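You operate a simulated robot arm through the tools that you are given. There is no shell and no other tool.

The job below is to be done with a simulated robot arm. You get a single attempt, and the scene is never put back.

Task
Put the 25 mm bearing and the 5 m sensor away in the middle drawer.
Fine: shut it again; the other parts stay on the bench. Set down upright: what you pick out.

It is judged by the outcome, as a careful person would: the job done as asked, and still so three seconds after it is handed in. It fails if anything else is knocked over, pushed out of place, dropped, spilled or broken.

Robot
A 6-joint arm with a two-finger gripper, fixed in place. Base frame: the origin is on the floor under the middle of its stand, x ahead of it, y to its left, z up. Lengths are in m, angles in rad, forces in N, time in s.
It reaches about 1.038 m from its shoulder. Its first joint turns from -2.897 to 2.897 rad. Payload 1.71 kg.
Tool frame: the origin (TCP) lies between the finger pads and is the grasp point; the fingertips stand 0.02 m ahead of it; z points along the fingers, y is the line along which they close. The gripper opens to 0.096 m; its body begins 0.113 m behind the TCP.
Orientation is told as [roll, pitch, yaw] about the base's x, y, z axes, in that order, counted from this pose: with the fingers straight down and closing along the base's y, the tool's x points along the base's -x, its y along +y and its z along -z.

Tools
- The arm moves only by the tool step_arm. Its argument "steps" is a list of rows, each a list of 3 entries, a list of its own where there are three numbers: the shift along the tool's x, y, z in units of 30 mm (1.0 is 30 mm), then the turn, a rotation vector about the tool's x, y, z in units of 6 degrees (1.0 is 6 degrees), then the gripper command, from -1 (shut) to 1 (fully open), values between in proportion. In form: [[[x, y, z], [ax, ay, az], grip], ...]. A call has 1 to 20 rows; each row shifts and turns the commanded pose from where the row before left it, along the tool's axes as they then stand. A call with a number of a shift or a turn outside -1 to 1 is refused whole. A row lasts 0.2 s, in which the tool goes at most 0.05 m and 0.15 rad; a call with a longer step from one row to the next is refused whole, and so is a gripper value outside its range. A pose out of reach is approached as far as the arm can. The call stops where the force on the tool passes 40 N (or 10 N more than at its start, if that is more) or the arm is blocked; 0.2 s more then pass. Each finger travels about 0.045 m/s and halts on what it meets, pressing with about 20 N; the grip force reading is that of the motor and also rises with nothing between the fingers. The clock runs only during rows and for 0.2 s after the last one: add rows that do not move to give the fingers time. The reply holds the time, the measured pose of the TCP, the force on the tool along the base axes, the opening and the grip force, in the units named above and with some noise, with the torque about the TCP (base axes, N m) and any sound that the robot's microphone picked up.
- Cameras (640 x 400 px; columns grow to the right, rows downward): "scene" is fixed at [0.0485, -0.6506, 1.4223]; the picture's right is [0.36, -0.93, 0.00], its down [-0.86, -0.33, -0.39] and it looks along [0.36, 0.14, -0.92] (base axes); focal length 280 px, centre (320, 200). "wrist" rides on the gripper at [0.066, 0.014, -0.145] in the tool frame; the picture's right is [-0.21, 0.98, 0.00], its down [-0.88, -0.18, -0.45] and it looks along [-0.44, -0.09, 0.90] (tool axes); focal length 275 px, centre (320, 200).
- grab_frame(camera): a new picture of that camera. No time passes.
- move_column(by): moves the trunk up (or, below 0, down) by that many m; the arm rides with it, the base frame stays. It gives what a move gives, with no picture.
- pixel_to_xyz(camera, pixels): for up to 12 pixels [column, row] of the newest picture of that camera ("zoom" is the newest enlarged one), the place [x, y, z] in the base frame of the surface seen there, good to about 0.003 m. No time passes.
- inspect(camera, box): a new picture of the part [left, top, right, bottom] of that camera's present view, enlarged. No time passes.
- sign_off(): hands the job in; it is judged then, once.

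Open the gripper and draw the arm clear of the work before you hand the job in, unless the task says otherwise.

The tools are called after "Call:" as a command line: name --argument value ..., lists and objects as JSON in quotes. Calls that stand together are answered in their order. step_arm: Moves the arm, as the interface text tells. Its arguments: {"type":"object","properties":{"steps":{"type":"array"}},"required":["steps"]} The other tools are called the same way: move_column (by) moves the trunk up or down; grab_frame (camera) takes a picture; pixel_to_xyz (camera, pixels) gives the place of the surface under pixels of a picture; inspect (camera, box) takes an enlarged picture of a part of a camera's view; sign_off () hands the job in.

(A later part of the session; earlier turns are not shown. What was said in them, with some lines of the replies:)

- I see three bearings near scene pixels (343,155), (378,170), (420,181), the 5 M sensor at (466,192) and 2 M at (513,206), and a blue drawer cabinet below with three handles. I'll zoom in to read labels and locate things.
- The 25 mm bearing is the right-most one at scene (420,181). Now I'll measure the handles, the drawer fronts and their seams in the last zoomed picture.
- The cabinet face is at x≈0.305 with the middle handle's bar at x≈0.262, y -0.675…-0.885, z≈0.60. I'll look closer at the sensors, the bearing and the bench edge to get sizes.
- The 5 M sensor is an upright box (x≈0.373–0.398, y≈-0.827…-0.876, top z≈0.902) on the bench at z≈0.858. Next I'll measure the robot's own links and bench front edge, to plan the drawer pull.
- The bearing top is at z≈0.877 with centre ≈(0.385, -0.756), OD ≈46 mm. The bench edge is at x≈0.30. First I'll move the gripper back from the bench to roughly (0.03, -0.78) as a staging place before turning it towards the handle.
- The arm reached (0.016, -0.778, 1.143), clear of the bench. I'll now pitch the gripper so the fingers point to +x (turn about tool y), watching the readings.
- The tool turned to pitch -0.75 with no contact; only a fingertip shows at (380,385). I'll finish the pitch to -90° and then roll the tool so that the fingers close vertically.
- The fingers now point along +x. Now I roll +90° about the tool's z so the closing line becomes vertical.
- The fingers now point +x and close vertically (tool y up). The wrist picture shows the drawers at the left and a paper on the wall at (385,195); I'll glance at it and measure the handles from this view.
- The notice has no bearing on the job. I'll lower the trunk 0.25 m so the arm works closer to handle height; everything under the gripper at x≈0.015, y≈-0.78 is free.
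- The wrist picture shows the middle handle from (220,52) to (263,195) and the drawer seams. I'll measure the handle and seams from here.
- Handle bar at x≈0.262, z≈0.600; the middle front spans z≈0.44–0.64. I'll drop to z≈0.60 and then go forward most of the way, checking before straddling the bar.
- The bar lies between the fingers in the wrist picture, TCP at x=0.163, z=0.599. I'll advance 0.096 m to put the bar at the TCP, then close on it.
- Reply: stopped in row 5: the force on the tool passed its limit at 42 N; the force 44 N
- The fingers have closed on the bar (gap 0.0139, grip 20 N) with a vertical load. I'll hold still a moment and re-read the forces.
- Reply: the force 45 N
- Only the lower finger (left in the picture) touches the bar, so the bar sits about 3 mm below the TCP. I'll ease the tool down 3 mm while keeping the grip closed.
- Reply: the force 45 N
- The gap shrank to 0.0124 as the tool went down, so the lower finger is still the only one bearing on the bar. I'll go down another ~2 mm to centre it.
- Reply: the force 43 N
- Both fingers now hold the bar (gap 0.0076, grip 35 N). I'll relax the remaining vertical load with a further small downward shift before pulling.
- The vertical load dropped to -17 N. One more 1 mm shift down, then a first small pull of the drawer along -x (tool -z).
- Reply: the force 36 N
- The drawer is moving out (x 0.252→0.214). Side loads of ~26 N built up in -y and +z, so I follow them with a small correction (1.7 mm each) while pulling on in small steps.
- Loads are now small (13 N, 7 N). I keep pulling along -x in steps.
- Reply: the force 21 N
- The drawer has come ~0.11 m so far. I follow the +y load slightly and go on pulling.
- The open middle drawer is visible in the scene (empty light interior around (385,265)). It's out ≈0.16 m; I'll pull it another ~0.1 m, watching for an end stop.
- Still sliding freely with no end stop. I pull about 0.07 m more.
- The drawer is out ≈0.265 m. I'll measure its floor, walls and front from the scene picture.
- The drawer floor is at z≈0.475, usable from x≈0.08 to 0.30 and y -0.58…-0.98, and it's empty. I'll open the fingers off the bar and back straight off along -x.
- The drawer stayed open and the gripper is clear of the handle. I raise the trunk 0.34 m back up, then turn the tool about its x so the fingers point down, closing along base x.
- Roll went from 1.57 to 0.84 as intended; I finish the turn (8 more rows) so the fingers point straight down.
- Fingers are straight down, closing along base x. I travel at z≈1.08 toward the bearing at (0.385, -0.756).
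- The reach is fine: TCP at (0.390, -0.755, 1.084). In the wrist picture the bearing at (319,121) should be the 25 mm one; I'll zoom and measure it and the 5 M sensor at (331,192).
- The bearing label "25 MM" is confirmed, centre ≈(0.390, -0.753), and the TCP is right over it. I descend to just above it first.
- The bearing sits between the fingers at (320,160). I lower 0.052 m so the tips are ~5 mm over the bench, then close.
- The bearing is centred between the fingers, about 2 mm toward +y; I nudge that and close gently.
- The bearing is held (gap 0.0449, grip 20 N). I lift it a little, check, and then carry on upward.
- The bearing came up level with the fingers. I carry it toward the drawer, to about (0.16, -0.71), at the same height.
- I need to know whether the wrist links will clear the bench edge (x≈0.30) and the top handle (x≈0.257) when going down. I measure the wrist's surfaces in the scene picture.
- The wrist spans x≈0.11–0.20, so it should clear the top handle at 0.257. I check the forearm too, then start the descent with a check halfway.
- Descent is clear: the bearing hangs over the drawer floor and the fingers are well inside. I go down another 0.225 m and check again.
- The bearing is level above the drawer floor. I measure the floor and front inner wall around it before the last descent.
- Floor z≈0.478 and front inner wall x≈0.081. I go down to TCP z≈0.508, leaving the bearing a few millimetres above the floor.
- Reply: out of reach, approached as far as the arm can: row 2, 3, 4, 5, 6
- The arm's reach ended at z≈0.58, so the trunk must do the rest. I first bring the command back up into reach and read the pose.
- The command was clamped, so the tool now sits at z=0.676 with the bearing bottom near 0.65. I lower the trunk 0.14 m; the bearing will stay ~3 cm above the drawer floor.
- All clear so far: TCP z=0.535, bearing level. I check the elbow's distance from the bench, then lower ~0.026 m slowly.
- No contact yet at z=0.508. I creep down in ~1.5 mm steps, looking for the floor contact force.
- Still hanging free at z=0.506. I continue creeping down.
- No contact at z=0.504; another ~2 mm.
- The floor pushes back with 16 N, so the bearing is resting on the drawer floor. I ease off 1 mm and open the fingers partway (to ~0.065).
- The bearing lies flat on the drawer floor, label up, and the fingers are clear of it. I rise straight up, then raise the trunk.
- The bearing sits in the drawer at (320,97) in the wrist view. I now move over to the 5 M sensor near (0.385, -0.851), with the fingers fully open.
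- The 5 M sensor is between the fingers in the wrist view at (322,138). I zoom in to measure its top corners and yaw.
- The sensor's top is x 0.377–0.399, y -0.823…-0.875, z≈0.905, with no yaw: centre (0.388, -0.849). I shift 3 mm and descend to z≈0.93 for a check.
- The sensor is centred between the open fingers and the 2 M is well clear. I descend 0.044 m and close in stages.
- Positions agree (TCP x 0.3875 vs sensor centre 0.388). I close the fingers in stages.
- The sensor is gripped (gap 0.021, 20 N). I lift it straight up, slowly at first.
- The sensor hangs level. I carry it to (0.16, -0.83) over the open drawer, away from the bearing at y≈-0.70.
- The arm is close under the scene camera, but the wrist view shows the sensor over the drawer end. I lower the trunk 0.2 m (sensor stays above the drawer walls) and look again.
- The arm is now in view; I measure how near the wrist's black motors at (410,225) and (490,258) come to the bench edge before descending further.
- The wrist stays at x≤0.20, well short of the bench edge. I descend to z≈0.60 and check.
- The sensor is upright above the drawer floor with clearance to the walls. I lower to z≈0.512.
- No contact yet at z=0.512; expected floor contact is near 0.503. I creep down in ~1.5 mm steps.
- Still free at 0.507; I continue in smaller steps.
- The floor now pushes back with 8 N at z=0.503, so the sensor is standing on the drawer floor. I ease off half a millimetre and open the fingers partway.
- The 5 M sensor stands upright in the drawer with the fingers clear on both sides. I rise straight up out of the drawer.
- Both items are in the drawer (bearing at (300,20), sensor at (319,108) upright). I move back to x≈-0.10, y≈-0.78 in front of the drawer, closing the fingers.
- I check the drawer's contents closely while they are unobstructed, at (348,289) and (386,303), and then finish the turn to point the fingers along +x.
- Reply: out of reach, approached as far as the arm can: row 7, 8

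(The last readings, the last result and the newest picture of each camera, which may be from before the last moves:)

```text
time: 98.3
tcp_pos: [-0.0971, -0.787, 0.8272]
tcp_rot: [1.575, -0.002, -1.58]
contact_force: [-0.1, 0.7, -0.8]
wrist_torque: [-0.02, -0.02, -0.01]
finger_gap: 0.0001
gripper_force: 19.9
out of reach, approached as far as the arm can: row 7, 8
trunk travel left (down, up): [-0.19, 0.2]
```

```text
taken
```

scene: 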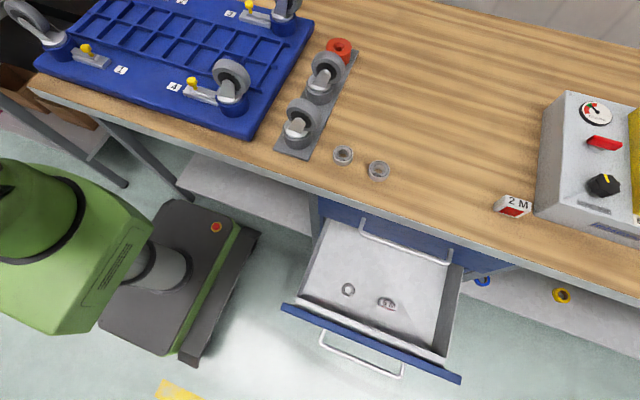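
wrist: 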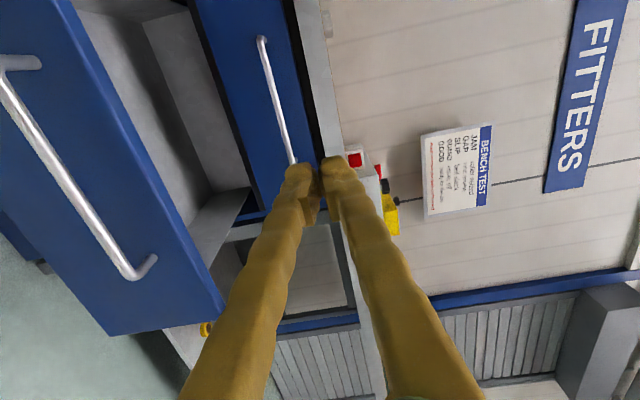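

Bearing and sensor both sit properly in the drawer ("25 MM" up, "5 M" up). The tool now points along +x at (-0.097, -0.787, 0.827); I lower the trunk 0.15 m toward push height, in front of the handle.

Call:
move_column --by -0.15

Call:
step_arm --steps '[[[0, -0.7, 0], [0, 0, 0], -1], [[0, -0.9, 0], [0, 0, 0], -1], [[0, -0.9, 0], [0, 0, 0], -1], [[0, -0.9, 0], [0, 0, 0], -1], [[0, 0, 0], [0, 0, 0], -1]]'

Call:
grab_frame --camera "wrist"

Call:
grab_frame --camera "scene"

```text
time: 100.0
tcp_pos: [-0.0978, -0.786, 0.6777]
tcp_rot: [1.574, 0.0, -1.581]
contact_force: [-1.0, 0.1, -0.2]
wrist_torque: [-0.01, -0.03, -0.02]
finger_gap: 0.0
gripper_force: 20.3
trunk travel left (down, up): [-0.04, 0.35]
```

```text
time: 101.2
tcp_pos: [-0.0953, -0.7863, 0.5739]
tcp_rot: [1.575, 0.001, -1.58]
contact_force: [0.5, 0.1, 0.9]
wrist_torque: [0.0, 0.02, 0.01]
finger_gap: 0.0
gripper_force: 20.3
trunk travel left (down, up): [-0.04, 0.35]
```

```text
taken
```

wrist: 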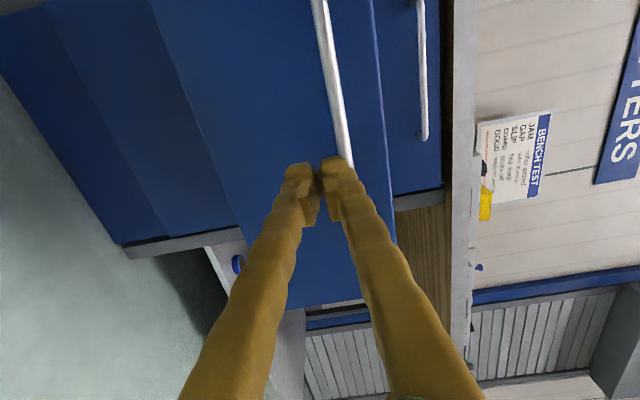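

```text
taken
```

scene: 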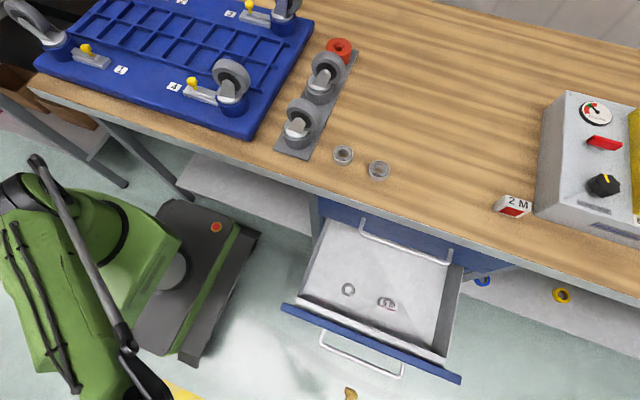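

At z=0.574 the closed fingers are in front of the drawer face. I drop ~0.048 m to z≈0.526 so they pass under the handle bar, and advance to just short of the face.

Call:
step_arm --steps '[[[0, -0.8, 0], [0, 0, 0], -1], [[0, -0.8, 0], [0, 0, 0], -1], [[0, 0, 0], [0, 0, 0], -1], [[0, 0, 0.7], [0, 0, 0], -1], [[0, 0, 0.7], [0, 0, 0], -1], [[0, 0, 0.7], [0, 0, 0], -1], [[0, 0, 0.5], [0, 0, 0], -1], [[0, 0, 0], [0, 0, 0], -1]]'

Call:
grab_frame --camera "wrist"

Call:
grab_frame --camera "scene"

```text
time: 103.0
tcp_pos: [-0.0153, -0.774, 0.5478]
tcp_rot: [1.576, 0.002, -1.581]
contact_force: [-0.5, -0.2, -0.5]
wrist_torque: [-0.01, -0.03, 0.03]
finger_gap: 0.0
gripper_force: 19.8
out of reach, approached as far as the arm can: row 1, 2
trunk travel left (down, up): [-0.04, 0.35]
```

```text
taken
```

wrist: 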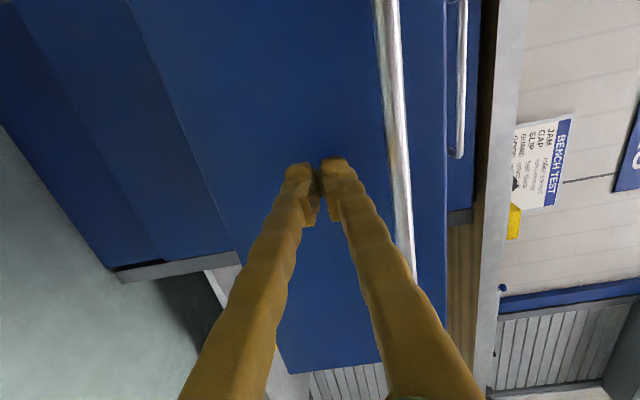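

```text
taken
```

scene: 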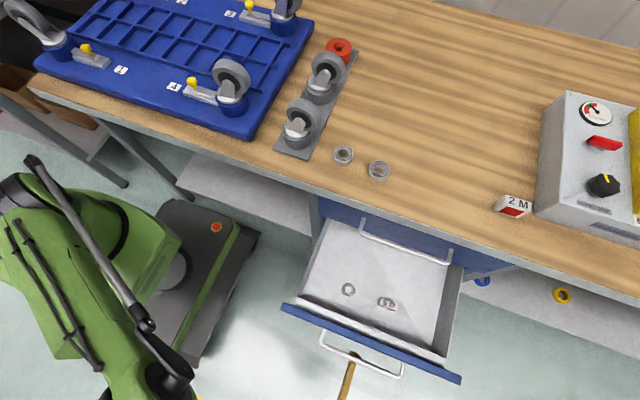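

Reach limited it to z=0.548, and the fingers' wider parts could touch the bar there. I lower the trunk by 0.025 m for more clearance under the bar.

Call:
move_column --by -0.025

Call:
step_arm --steps '[[[0, 0, 0.2], [0, 0, 0], -1], [[0, 0, 0.2], [0, 0, 0], -1], [[0, 0, 0.2], [0, 0, 0], -1], [[0, 0, 0], [0, 0, 0], -1]]'

Call:
grab_frame --camera "wrist"

```text
time: 103.8
tcp_pos: [-0.014, -0.7738, 0.5231]
tcp_rot: [1.577, 0.0, -1.581]
contact_force: [0.4, -0.2, 0.0]
wrist_torque: [0.02, 0.0, 0.02]
finger_gap: 0.0
gripper_force: 20.2
trunk travel left (down, up): [-0.015, 0.375]
```

```text
time: 104.8
tcp_pos: [0.0047, -0.7727, 0.5232]
tcp_rot: [1.577, 0.0, -1.581]
contact_force: [0.4, 0.7, -0.1]
wrist_torque: [-0.02, 0.02, 0.02]
finger_gap: 0.0002
gripper_force: 19.7
trunk travel left (down, up): [-0.015, 0.375]
```

```text
taken
```

wrist: 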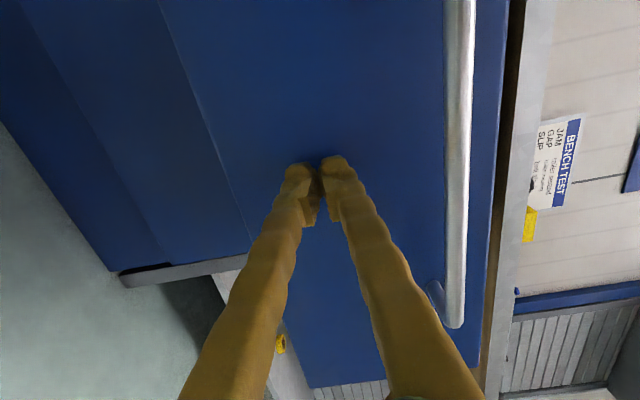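

The closed fingertips are just short of the drawer face, well under the bar. I push slowly along +x, ramping up gently so the upright sensor isn't disturbed.

Call:
step_arm --steps '[[[0, 0, 0.1], [0, 0, 0], -1], [[0, 0, 0.1], [0, 0, 0], -1], [[0, 0, 0.1], [0, 0, 0], -1], [[0, 0, 0.12], [0, 0, 0], -1], [[0, 0, 0.14], [0, 0, 0], -1], [[0, 0, 0.16], [0, 0, 0], -1], [[0, 0, 0.18], [0, 0, 0], -1], [[0, 0, 0.2], [0, 0, 0], -1], [[0, 0, 0.2], [0, 0, 0], -1], [[0, 0, 0.2], [0, 0, 0], -1], [[0, 0, 0.2], [0, 0, 0], -1], [[0, 0, 0.2], [0, 0, 0], -1], [[0, 0, 0.2], [0, 0, 0], -1], [[0, 0, 0.15], [0, 0, 0], -1], [[0, 0, 0.1], [0, 0, 0], -1]]'

Call:
grab_frame --camera "scene"

Call:
grab_frame --camera "wrist"

```text
time: 108.0
tcp_pos: [0.0747, -0.7747, 0.5233]
tcp_rot: [1.575, 0.001, -1.581]
contact_force: [-1.8, -0.6, -1.0]
wrist_torque: [-0.02, 0.04, 0.0]
finger_gap: 0.0002
gripper_force: 29.5
trunk travel left (down, up): [-0.015, 0.375]
```

```text
taken
```

scene: 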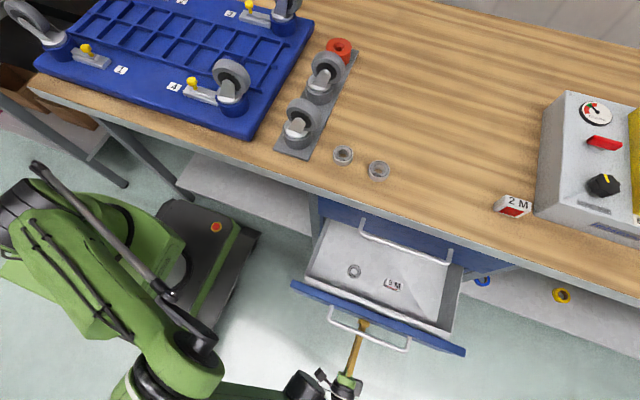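

```text
taken
```

wrist: 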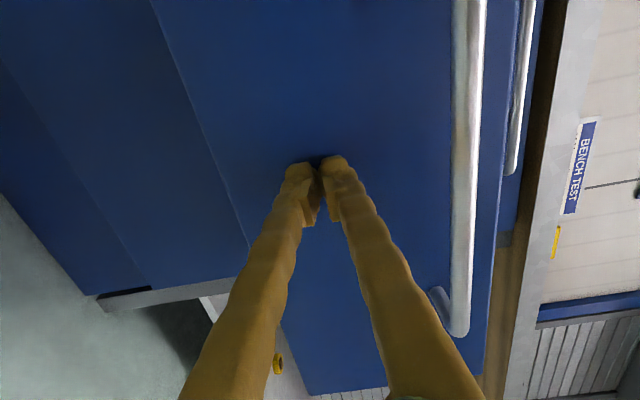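

The drawer slides in easily and both items stay put (bearing (353,270), sensor (394,284) upright). I keep pushing at the same slow pace.

Call:
step_arm --steps '[[[0, 0, 0.1], [0, 0, 0], -1], [[0, 0, 0.15], [0, 0, 0], -1], [[0, 0, 0.2], [0, 0, 0], -1], [[0, 0, 0.2], [0, 0, 0], -1], [[0, 0, 0.2], [0, 0, 0], -1], [[0, 0, 0.2], [0, 0, 0], -1], [[0, 0, 0.2], [0, 0, 0], -1], [[0, 0, 0.2], [0, 0, 0], -1], [[0, 0, 0.2], [0, 0, 0], -1], [[0, 0, 0.2], [0, 0, 0], -1], [[0, 0, 0.2], [0, 0, 0], -1], [[0, 0, 0.2], [0, 0, 0], -1], [[0, 0, 0.2], [0, 0, 0], -1], [[0, 0, 0.2], [0, 0, 0], -1], [[0, 0, 0.2], [0, 0, 0], -1], [[0, 0, 0.2], [0, 0, 0], -1], [[0, 0, 0.15], [0, 0, 0], -1], [[0, 0, 0.1], [0, 0, 0], -1]]'

Call:
grab_frame --camera "scene"

Call:
grab_frame --camera "wrist"

```text
time: 111.8
tcp_pos: [0.173, -0.7756, 0.5225]
tcp_rot: [1.577, 0.0, -1.582]
contact_force: [-2.0, -1.7, 1.3]
wrist_torque: [-0.01, -0.01, 0.02]
finger_gap: 0.0002
gripper_force: 29.0
trunk travel left (down, up): [-0.015, 0.375]
```

```text
taken
```

scene: 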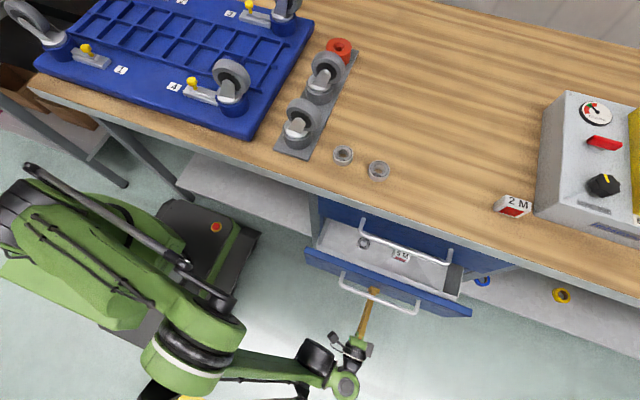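

```text
taken
```

wrist: 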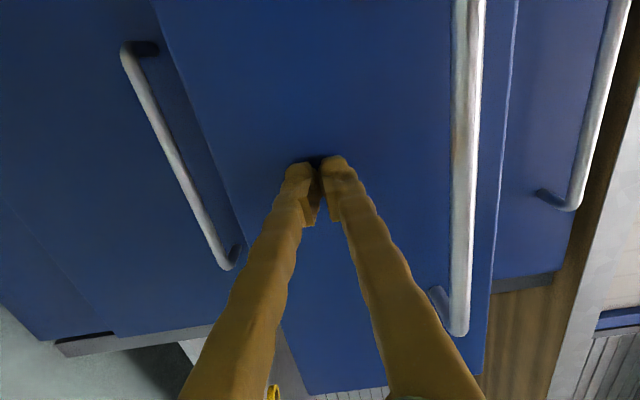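

TCP x=0.173, drawer about 0.11 m from closed, contents still standing. I push on, slowing toward the end.

Call:
step_arm --steps '[[[0, 0, 0.1], [0, 0, 0], -1], [[0, 0, 0.15], [0, 0, 0], -1], [[0, 0, 0.2], [0, 0, 0], -1], [[0, 0, 0.2], [0, 0, 0], -1], [[0, 0, 0.2], [0, 0, 0], -1], [[0, 0, 0.2], [0, 0, 0], -1], [[0, 0, 0.2], [0, 0, 0], -1], [[0, 0, 0.2], [0, 0, 0], -1], [[0, 0, 0.2], [0, 0, 0], -1], [[0, 0, 0.2], [0, 0, 0], -1], [[0, 0, 0.2], [0, 0, 0], -1], [[0, 0, 0.2], [0, 0, 0], -1], [[0, 0, 0.2], [0, 0, 0], -1], [[0, 0, 0.15], [0, 0, 0], -1], [[0, 0, 0.1], [0, 0, 0], -1]]'

Call:
grab_frame --camera "wrist"

```text
time: 115.0
tcp_pos: [0.254, -0.7768, 0.5237]
tcp_rot: [1.576, 0.0, -1.582]
contact_force: [-2.1, -0.3, 0.1]
wrist_torque: [-0.01, 0.02, 0.02]
finger_gap: 0.0
gripper_force: 29.5
trunk travel left (down, up): [-0.015, 0.375]
```

```text
taken
```

wrist: 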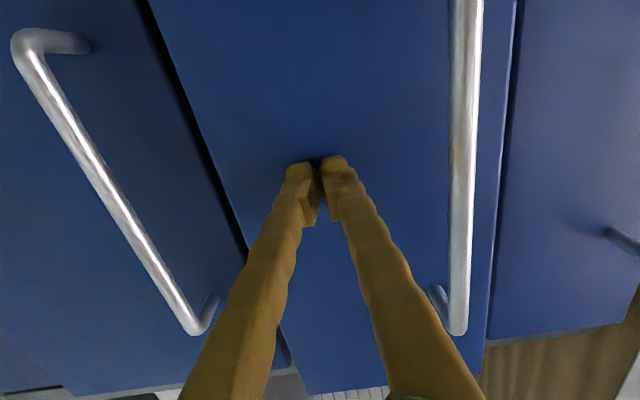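

About 0.03 m remain. I push in 3 mm steps and will stop when the x force shows the drawer has bottomed.

Call:
step_arm --steps '[[[0, 0, 0.1], [0, 0, 0], -1], [[0, 0, 0.1], [0, 0, 0], -1], [[0, 0, 0.1], [0, 0, 0], -1], [[0, 0, 0.1], [0, 0, 0], -1], [[0, 0, 0.1], [0, 0, 0], -1], [[0, 0, 0.1], [0, 0, 0], -1], [[0, 0, 0.1], [0, 0, 0], -1], [[0, 0, 0.08], [0, 0, 0], -1]]'

Call:
grab_frame --camera "wrist"

```text
time: 116.8
tcp_pos: [0.2777, -0.7769, 0.5245]
tcp_rot: [1.575, -0.001, -1.581]
contact_force: [-0.8, -0.2, 1.0]
wrist_torque: [-0.01, 0.01, 0.02]
finger_gap: 0.0001
gripper_force: 29.3
trunk travel left (down, up): [-0.015, 0.375]
```

```text
taken
```

wrist: 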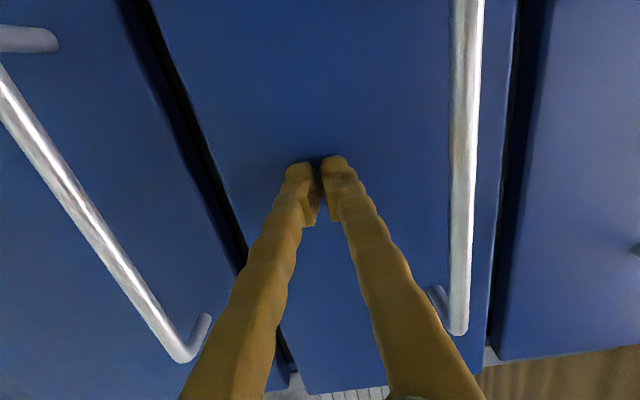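

The drawer is nearly flush at TCP x=0.278 with no stop force yet. I go on in 1.5–2 mm steps until the force rises.

Call:
step_arm --steps '[[[0, 0, 0.06], [0, 0, 0], -1], [[0, 0, 0.06], [0, 0, 0], -1], [[0, 0, 0.06], [0, 0, 0], -1], [[0, 0, 0.05], [0, 0, 0], -1], [[0, 0, 0], [0, 0, 0], -1]]'

Call:
pixel_to_xyz --camera "wrist" --pixels '[[250, 100], [380, 120], [60, 250], [570, 200], [465, 100], [100, 200]]'

```text
time: 118.0
tcp_pos: [0.2866, -0.776, 0.5217]
tcp_rot: [1.569, -0.001, -1.583]
contact_force: [-8.9, 2.0, 3.2]
wrist_torque: [0.03, -0.12, 0.09]
finger_gap: 0.0058
gripper_force: 29.6
trunk travel left (down, up): [-0.015, 0.375]
```

```text
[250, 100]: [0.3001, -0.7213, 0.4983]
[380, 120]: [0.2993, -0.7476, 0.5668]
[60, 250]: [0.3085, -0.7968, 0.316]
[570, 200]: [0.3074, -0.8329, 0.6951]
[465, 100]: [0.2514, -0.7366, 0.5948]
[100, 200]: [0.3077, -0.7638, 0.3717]
```

The x force rose to -9 N at TCP x=0.287. I take a fresh picture and compare the middle front's x with its neighbours'.

Call:
grab_frame --camera "wrist"

Call:
pixel_to_xyz --camera "wrist" --pixels '[[250, 100], [380, 120], [60, 250], [570, 200], [400, 200], [100, 200], [280, 60], [560, 100]]'

```text
taken
```

wrist: 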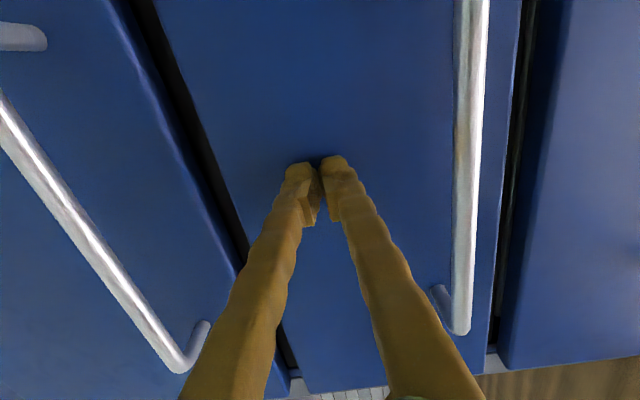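

```text
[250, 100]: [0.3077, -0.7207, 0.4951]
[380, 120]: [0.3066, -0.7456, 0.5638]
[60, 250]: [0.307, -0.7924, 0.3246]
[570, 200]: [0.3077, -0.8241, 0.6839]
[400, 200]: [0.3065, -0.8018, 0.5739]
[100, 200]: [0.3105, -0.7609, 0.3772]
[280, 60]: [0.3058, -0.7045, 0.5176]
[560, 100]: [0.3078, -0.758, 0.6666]
```

The middle front (x≈0.3065–0.3077) is now flush with its neighbours (≈0.3075). I press 1 mm more to confirm it's seated, then hold.

Call:
step_arm --steps '[[[0, 0, 0.03], [0, 0, 0], -1], [[0, 0, 0.02], [0, 0, 0], -1], [[0, 0, 0], [0, 0, 0], -1]]'

```text
time: 118.8
tcp_pos: [0.2871, -0.7769, 0.5239]
tcp_rot: [1.574, 0.001, -1.581]
contact_force: [-7.0, -2.0, -3.0]
wrist_torque: [-0.01, 0.06, -0.02]
finger_gap: 0.0059
gripper_force: 29.7
trunk travel left (down, up): [-0.015, 0.375]
```

The reading barely moved; I press 2 mm more to make sure the resistance is the real end stop.

Call:
step_arm --steps '[[[0, 0, 0.04], [0, 0, 0], -1], [[0, 0, 0.04], [0, 0, 0], -1], [[0, 0, 0], [0, 0, 0], -1]]'

Call:
grab_frame --camera "wrist"

Call:
pixel_to_xyz --camera "wrist" --pixels '[[250, 100], [380, 120], [60, 250], [570, 200], [400, 200], [470, 100]]'

```text
time: 119.6
tcp_pos: [0.2864, -0.7757, 0.5239]
tcp_rot: [1.574, -0.001, -1.582]
contact_force: [-20.5, 5.2, -8.3]
wrist_torque: [-0.05, 0.19, 0.16]
finger_gap: 0.0057
gripper_force: 29.7
trunk travel left (down, up): [-0.015, 0.375]
```

```text
taken
```

wrist: 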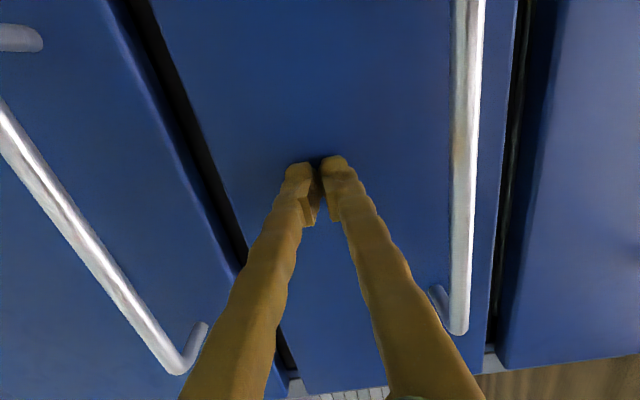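

```text
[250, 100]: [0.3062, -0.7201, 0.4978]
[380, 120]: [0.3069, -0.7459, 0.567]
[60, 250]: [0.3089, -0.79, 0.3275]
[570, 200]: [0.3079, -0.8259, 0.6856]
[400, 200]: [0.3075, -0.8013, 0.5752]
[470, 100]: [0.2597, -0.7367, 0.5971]
```

Force climbed to 20 N with no movement, so the drawer is fully shut. I back straight off along -x, slowly at first.

Call:
step_arm --steps '[[[0, 0, -0.1], [0, 0, 0], -1], [[0, 0, -0.2], [0, 0, 0], -1], [[0, 0, -0.4], [0, 0, 0], -1], [[0, 0, -0.7], [0, 0, 0], -1], [[0, 0, -1], [0, 0, 0], -1], [[0, 0, -1], [0, 0, 0], -1], [[0, 0, -1], [0, 0, 0], -1], [[0, 0, -1], [0, 0, 0], -1], [[0, 0, -1], [0, 0, 0], -1], [[0, 0, 0], [0, 0, 0], -1]]'

Call:
grab_frame --camera "wrist"

Call:
grab_frame --camera "scene"

```text
time: 121.8
tcp_pos: [0.0912, -0.7737, 0.5241]
tcp_rot: [1.585, 0.001, -1.581]
contact_force: [0.7, -0.1, -0.2]
wrist_torque: [-0.02, -0.04, 0.03]
finger_gap: 0.0
gripper_force: 29.5
trunk travel left (down, up): [-0.015, 0.375]
```

```text
taken
```

wrist: 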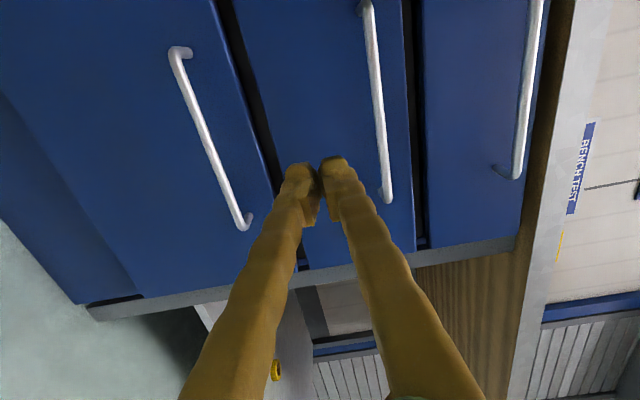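

```text
taken
```

scene: 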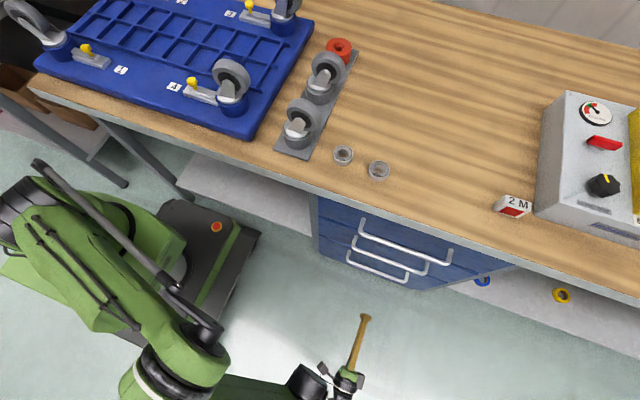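

The drawer is flush in both pictures; the 20 mm and 30 mm bearings and the 2 M sensor are in their places. I retreat further and open the gripper.

Call:
step_arm --steps '[[[0, 0, -1], [0, 0, 0], 0], [[0, 0, -1], [0, 0, 0], 1], [[0, 0, -1], [0, 0, 0], 1], [[0, 0, -1], [0, 0, 0], 1], [[0, 0, 0], [0, 0, 0], 1], [[0, 0, 0], [0, 0, 0], 1], [[0, 0, 0], [0, 0, 0], 1]]'

Call:
grab_frame --camera "scene"

Call:
inspect --camera "scene" --box '[300, 130, 540, 300]'

Call:
pixel_to_xyz --camera "scene" --pixels '[[343, 155], [378, 170], [513, 206], [390, 256], [405, 240], [378, 268]]'

```text
time: 123.4
tcp_pos: [-0.0237, -0.7731, 0.5226]
tcp_rot: [1.577, -0.002, -1.582]
contact_force: [0.4, 0.4, 0.5]
wrist_torque: [-0.02, 0.01, -0.02]
finger_gap: 0.0959
gripper_force: 0.2
trunk travel left (down, up): [-0.015, 0.375]
```

```text
taken
```

scene: 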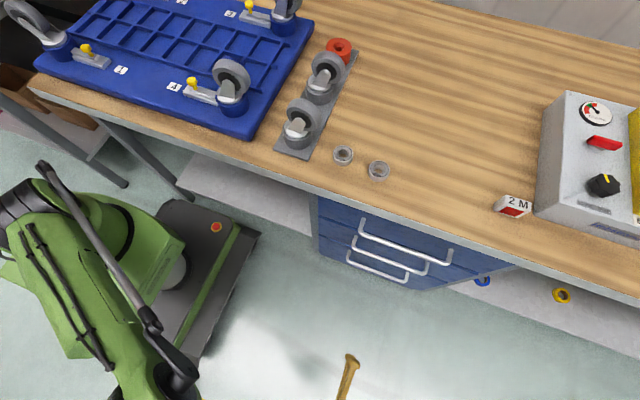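

```text
2.35 times, centred on (420, 215) of scene
```

zoom: 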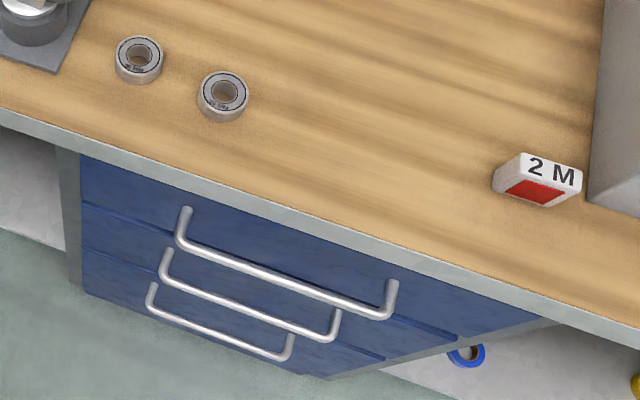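

```text
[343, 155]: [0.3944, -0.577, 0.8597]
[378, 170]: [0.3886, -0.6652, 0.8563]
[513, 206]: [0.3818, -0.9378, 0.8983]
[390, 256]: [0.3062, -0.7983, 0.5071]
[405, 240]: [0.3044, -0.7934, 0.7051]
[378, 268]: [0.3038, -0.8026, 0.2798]
```

The drawer fronts and remaining parts read the same positions as at the start (middle front x≈0.306, bearings and the 2 M sensor unmoved), the gripper is open and clear. I hand the job in.

Call:
sign_off

```text
The job is handed in.
```

The 25 mm bearing and the 5 m sensor are in the middle drawer, and the drawer is shut.

- **Placement:** The bearing lies flat with its label up and the sensor stands on its base. I checked both in the open drawer and again with it partly shut. I could not look inside once it was closed, but I pushed it in slowly.
- **Drawer:** It was pushed until it met its stop. The front measured level with the drawers above and below.
- **Other parts:** The 20 mm and 30 mm bearings and the 2 m sensor measured in the same places as at the start.
- **Arm:** The gripper is open and about 0.28 m clear of the handle.

I left out the short note before one of the moves, a small step while lowering the sensor; every other move has one.
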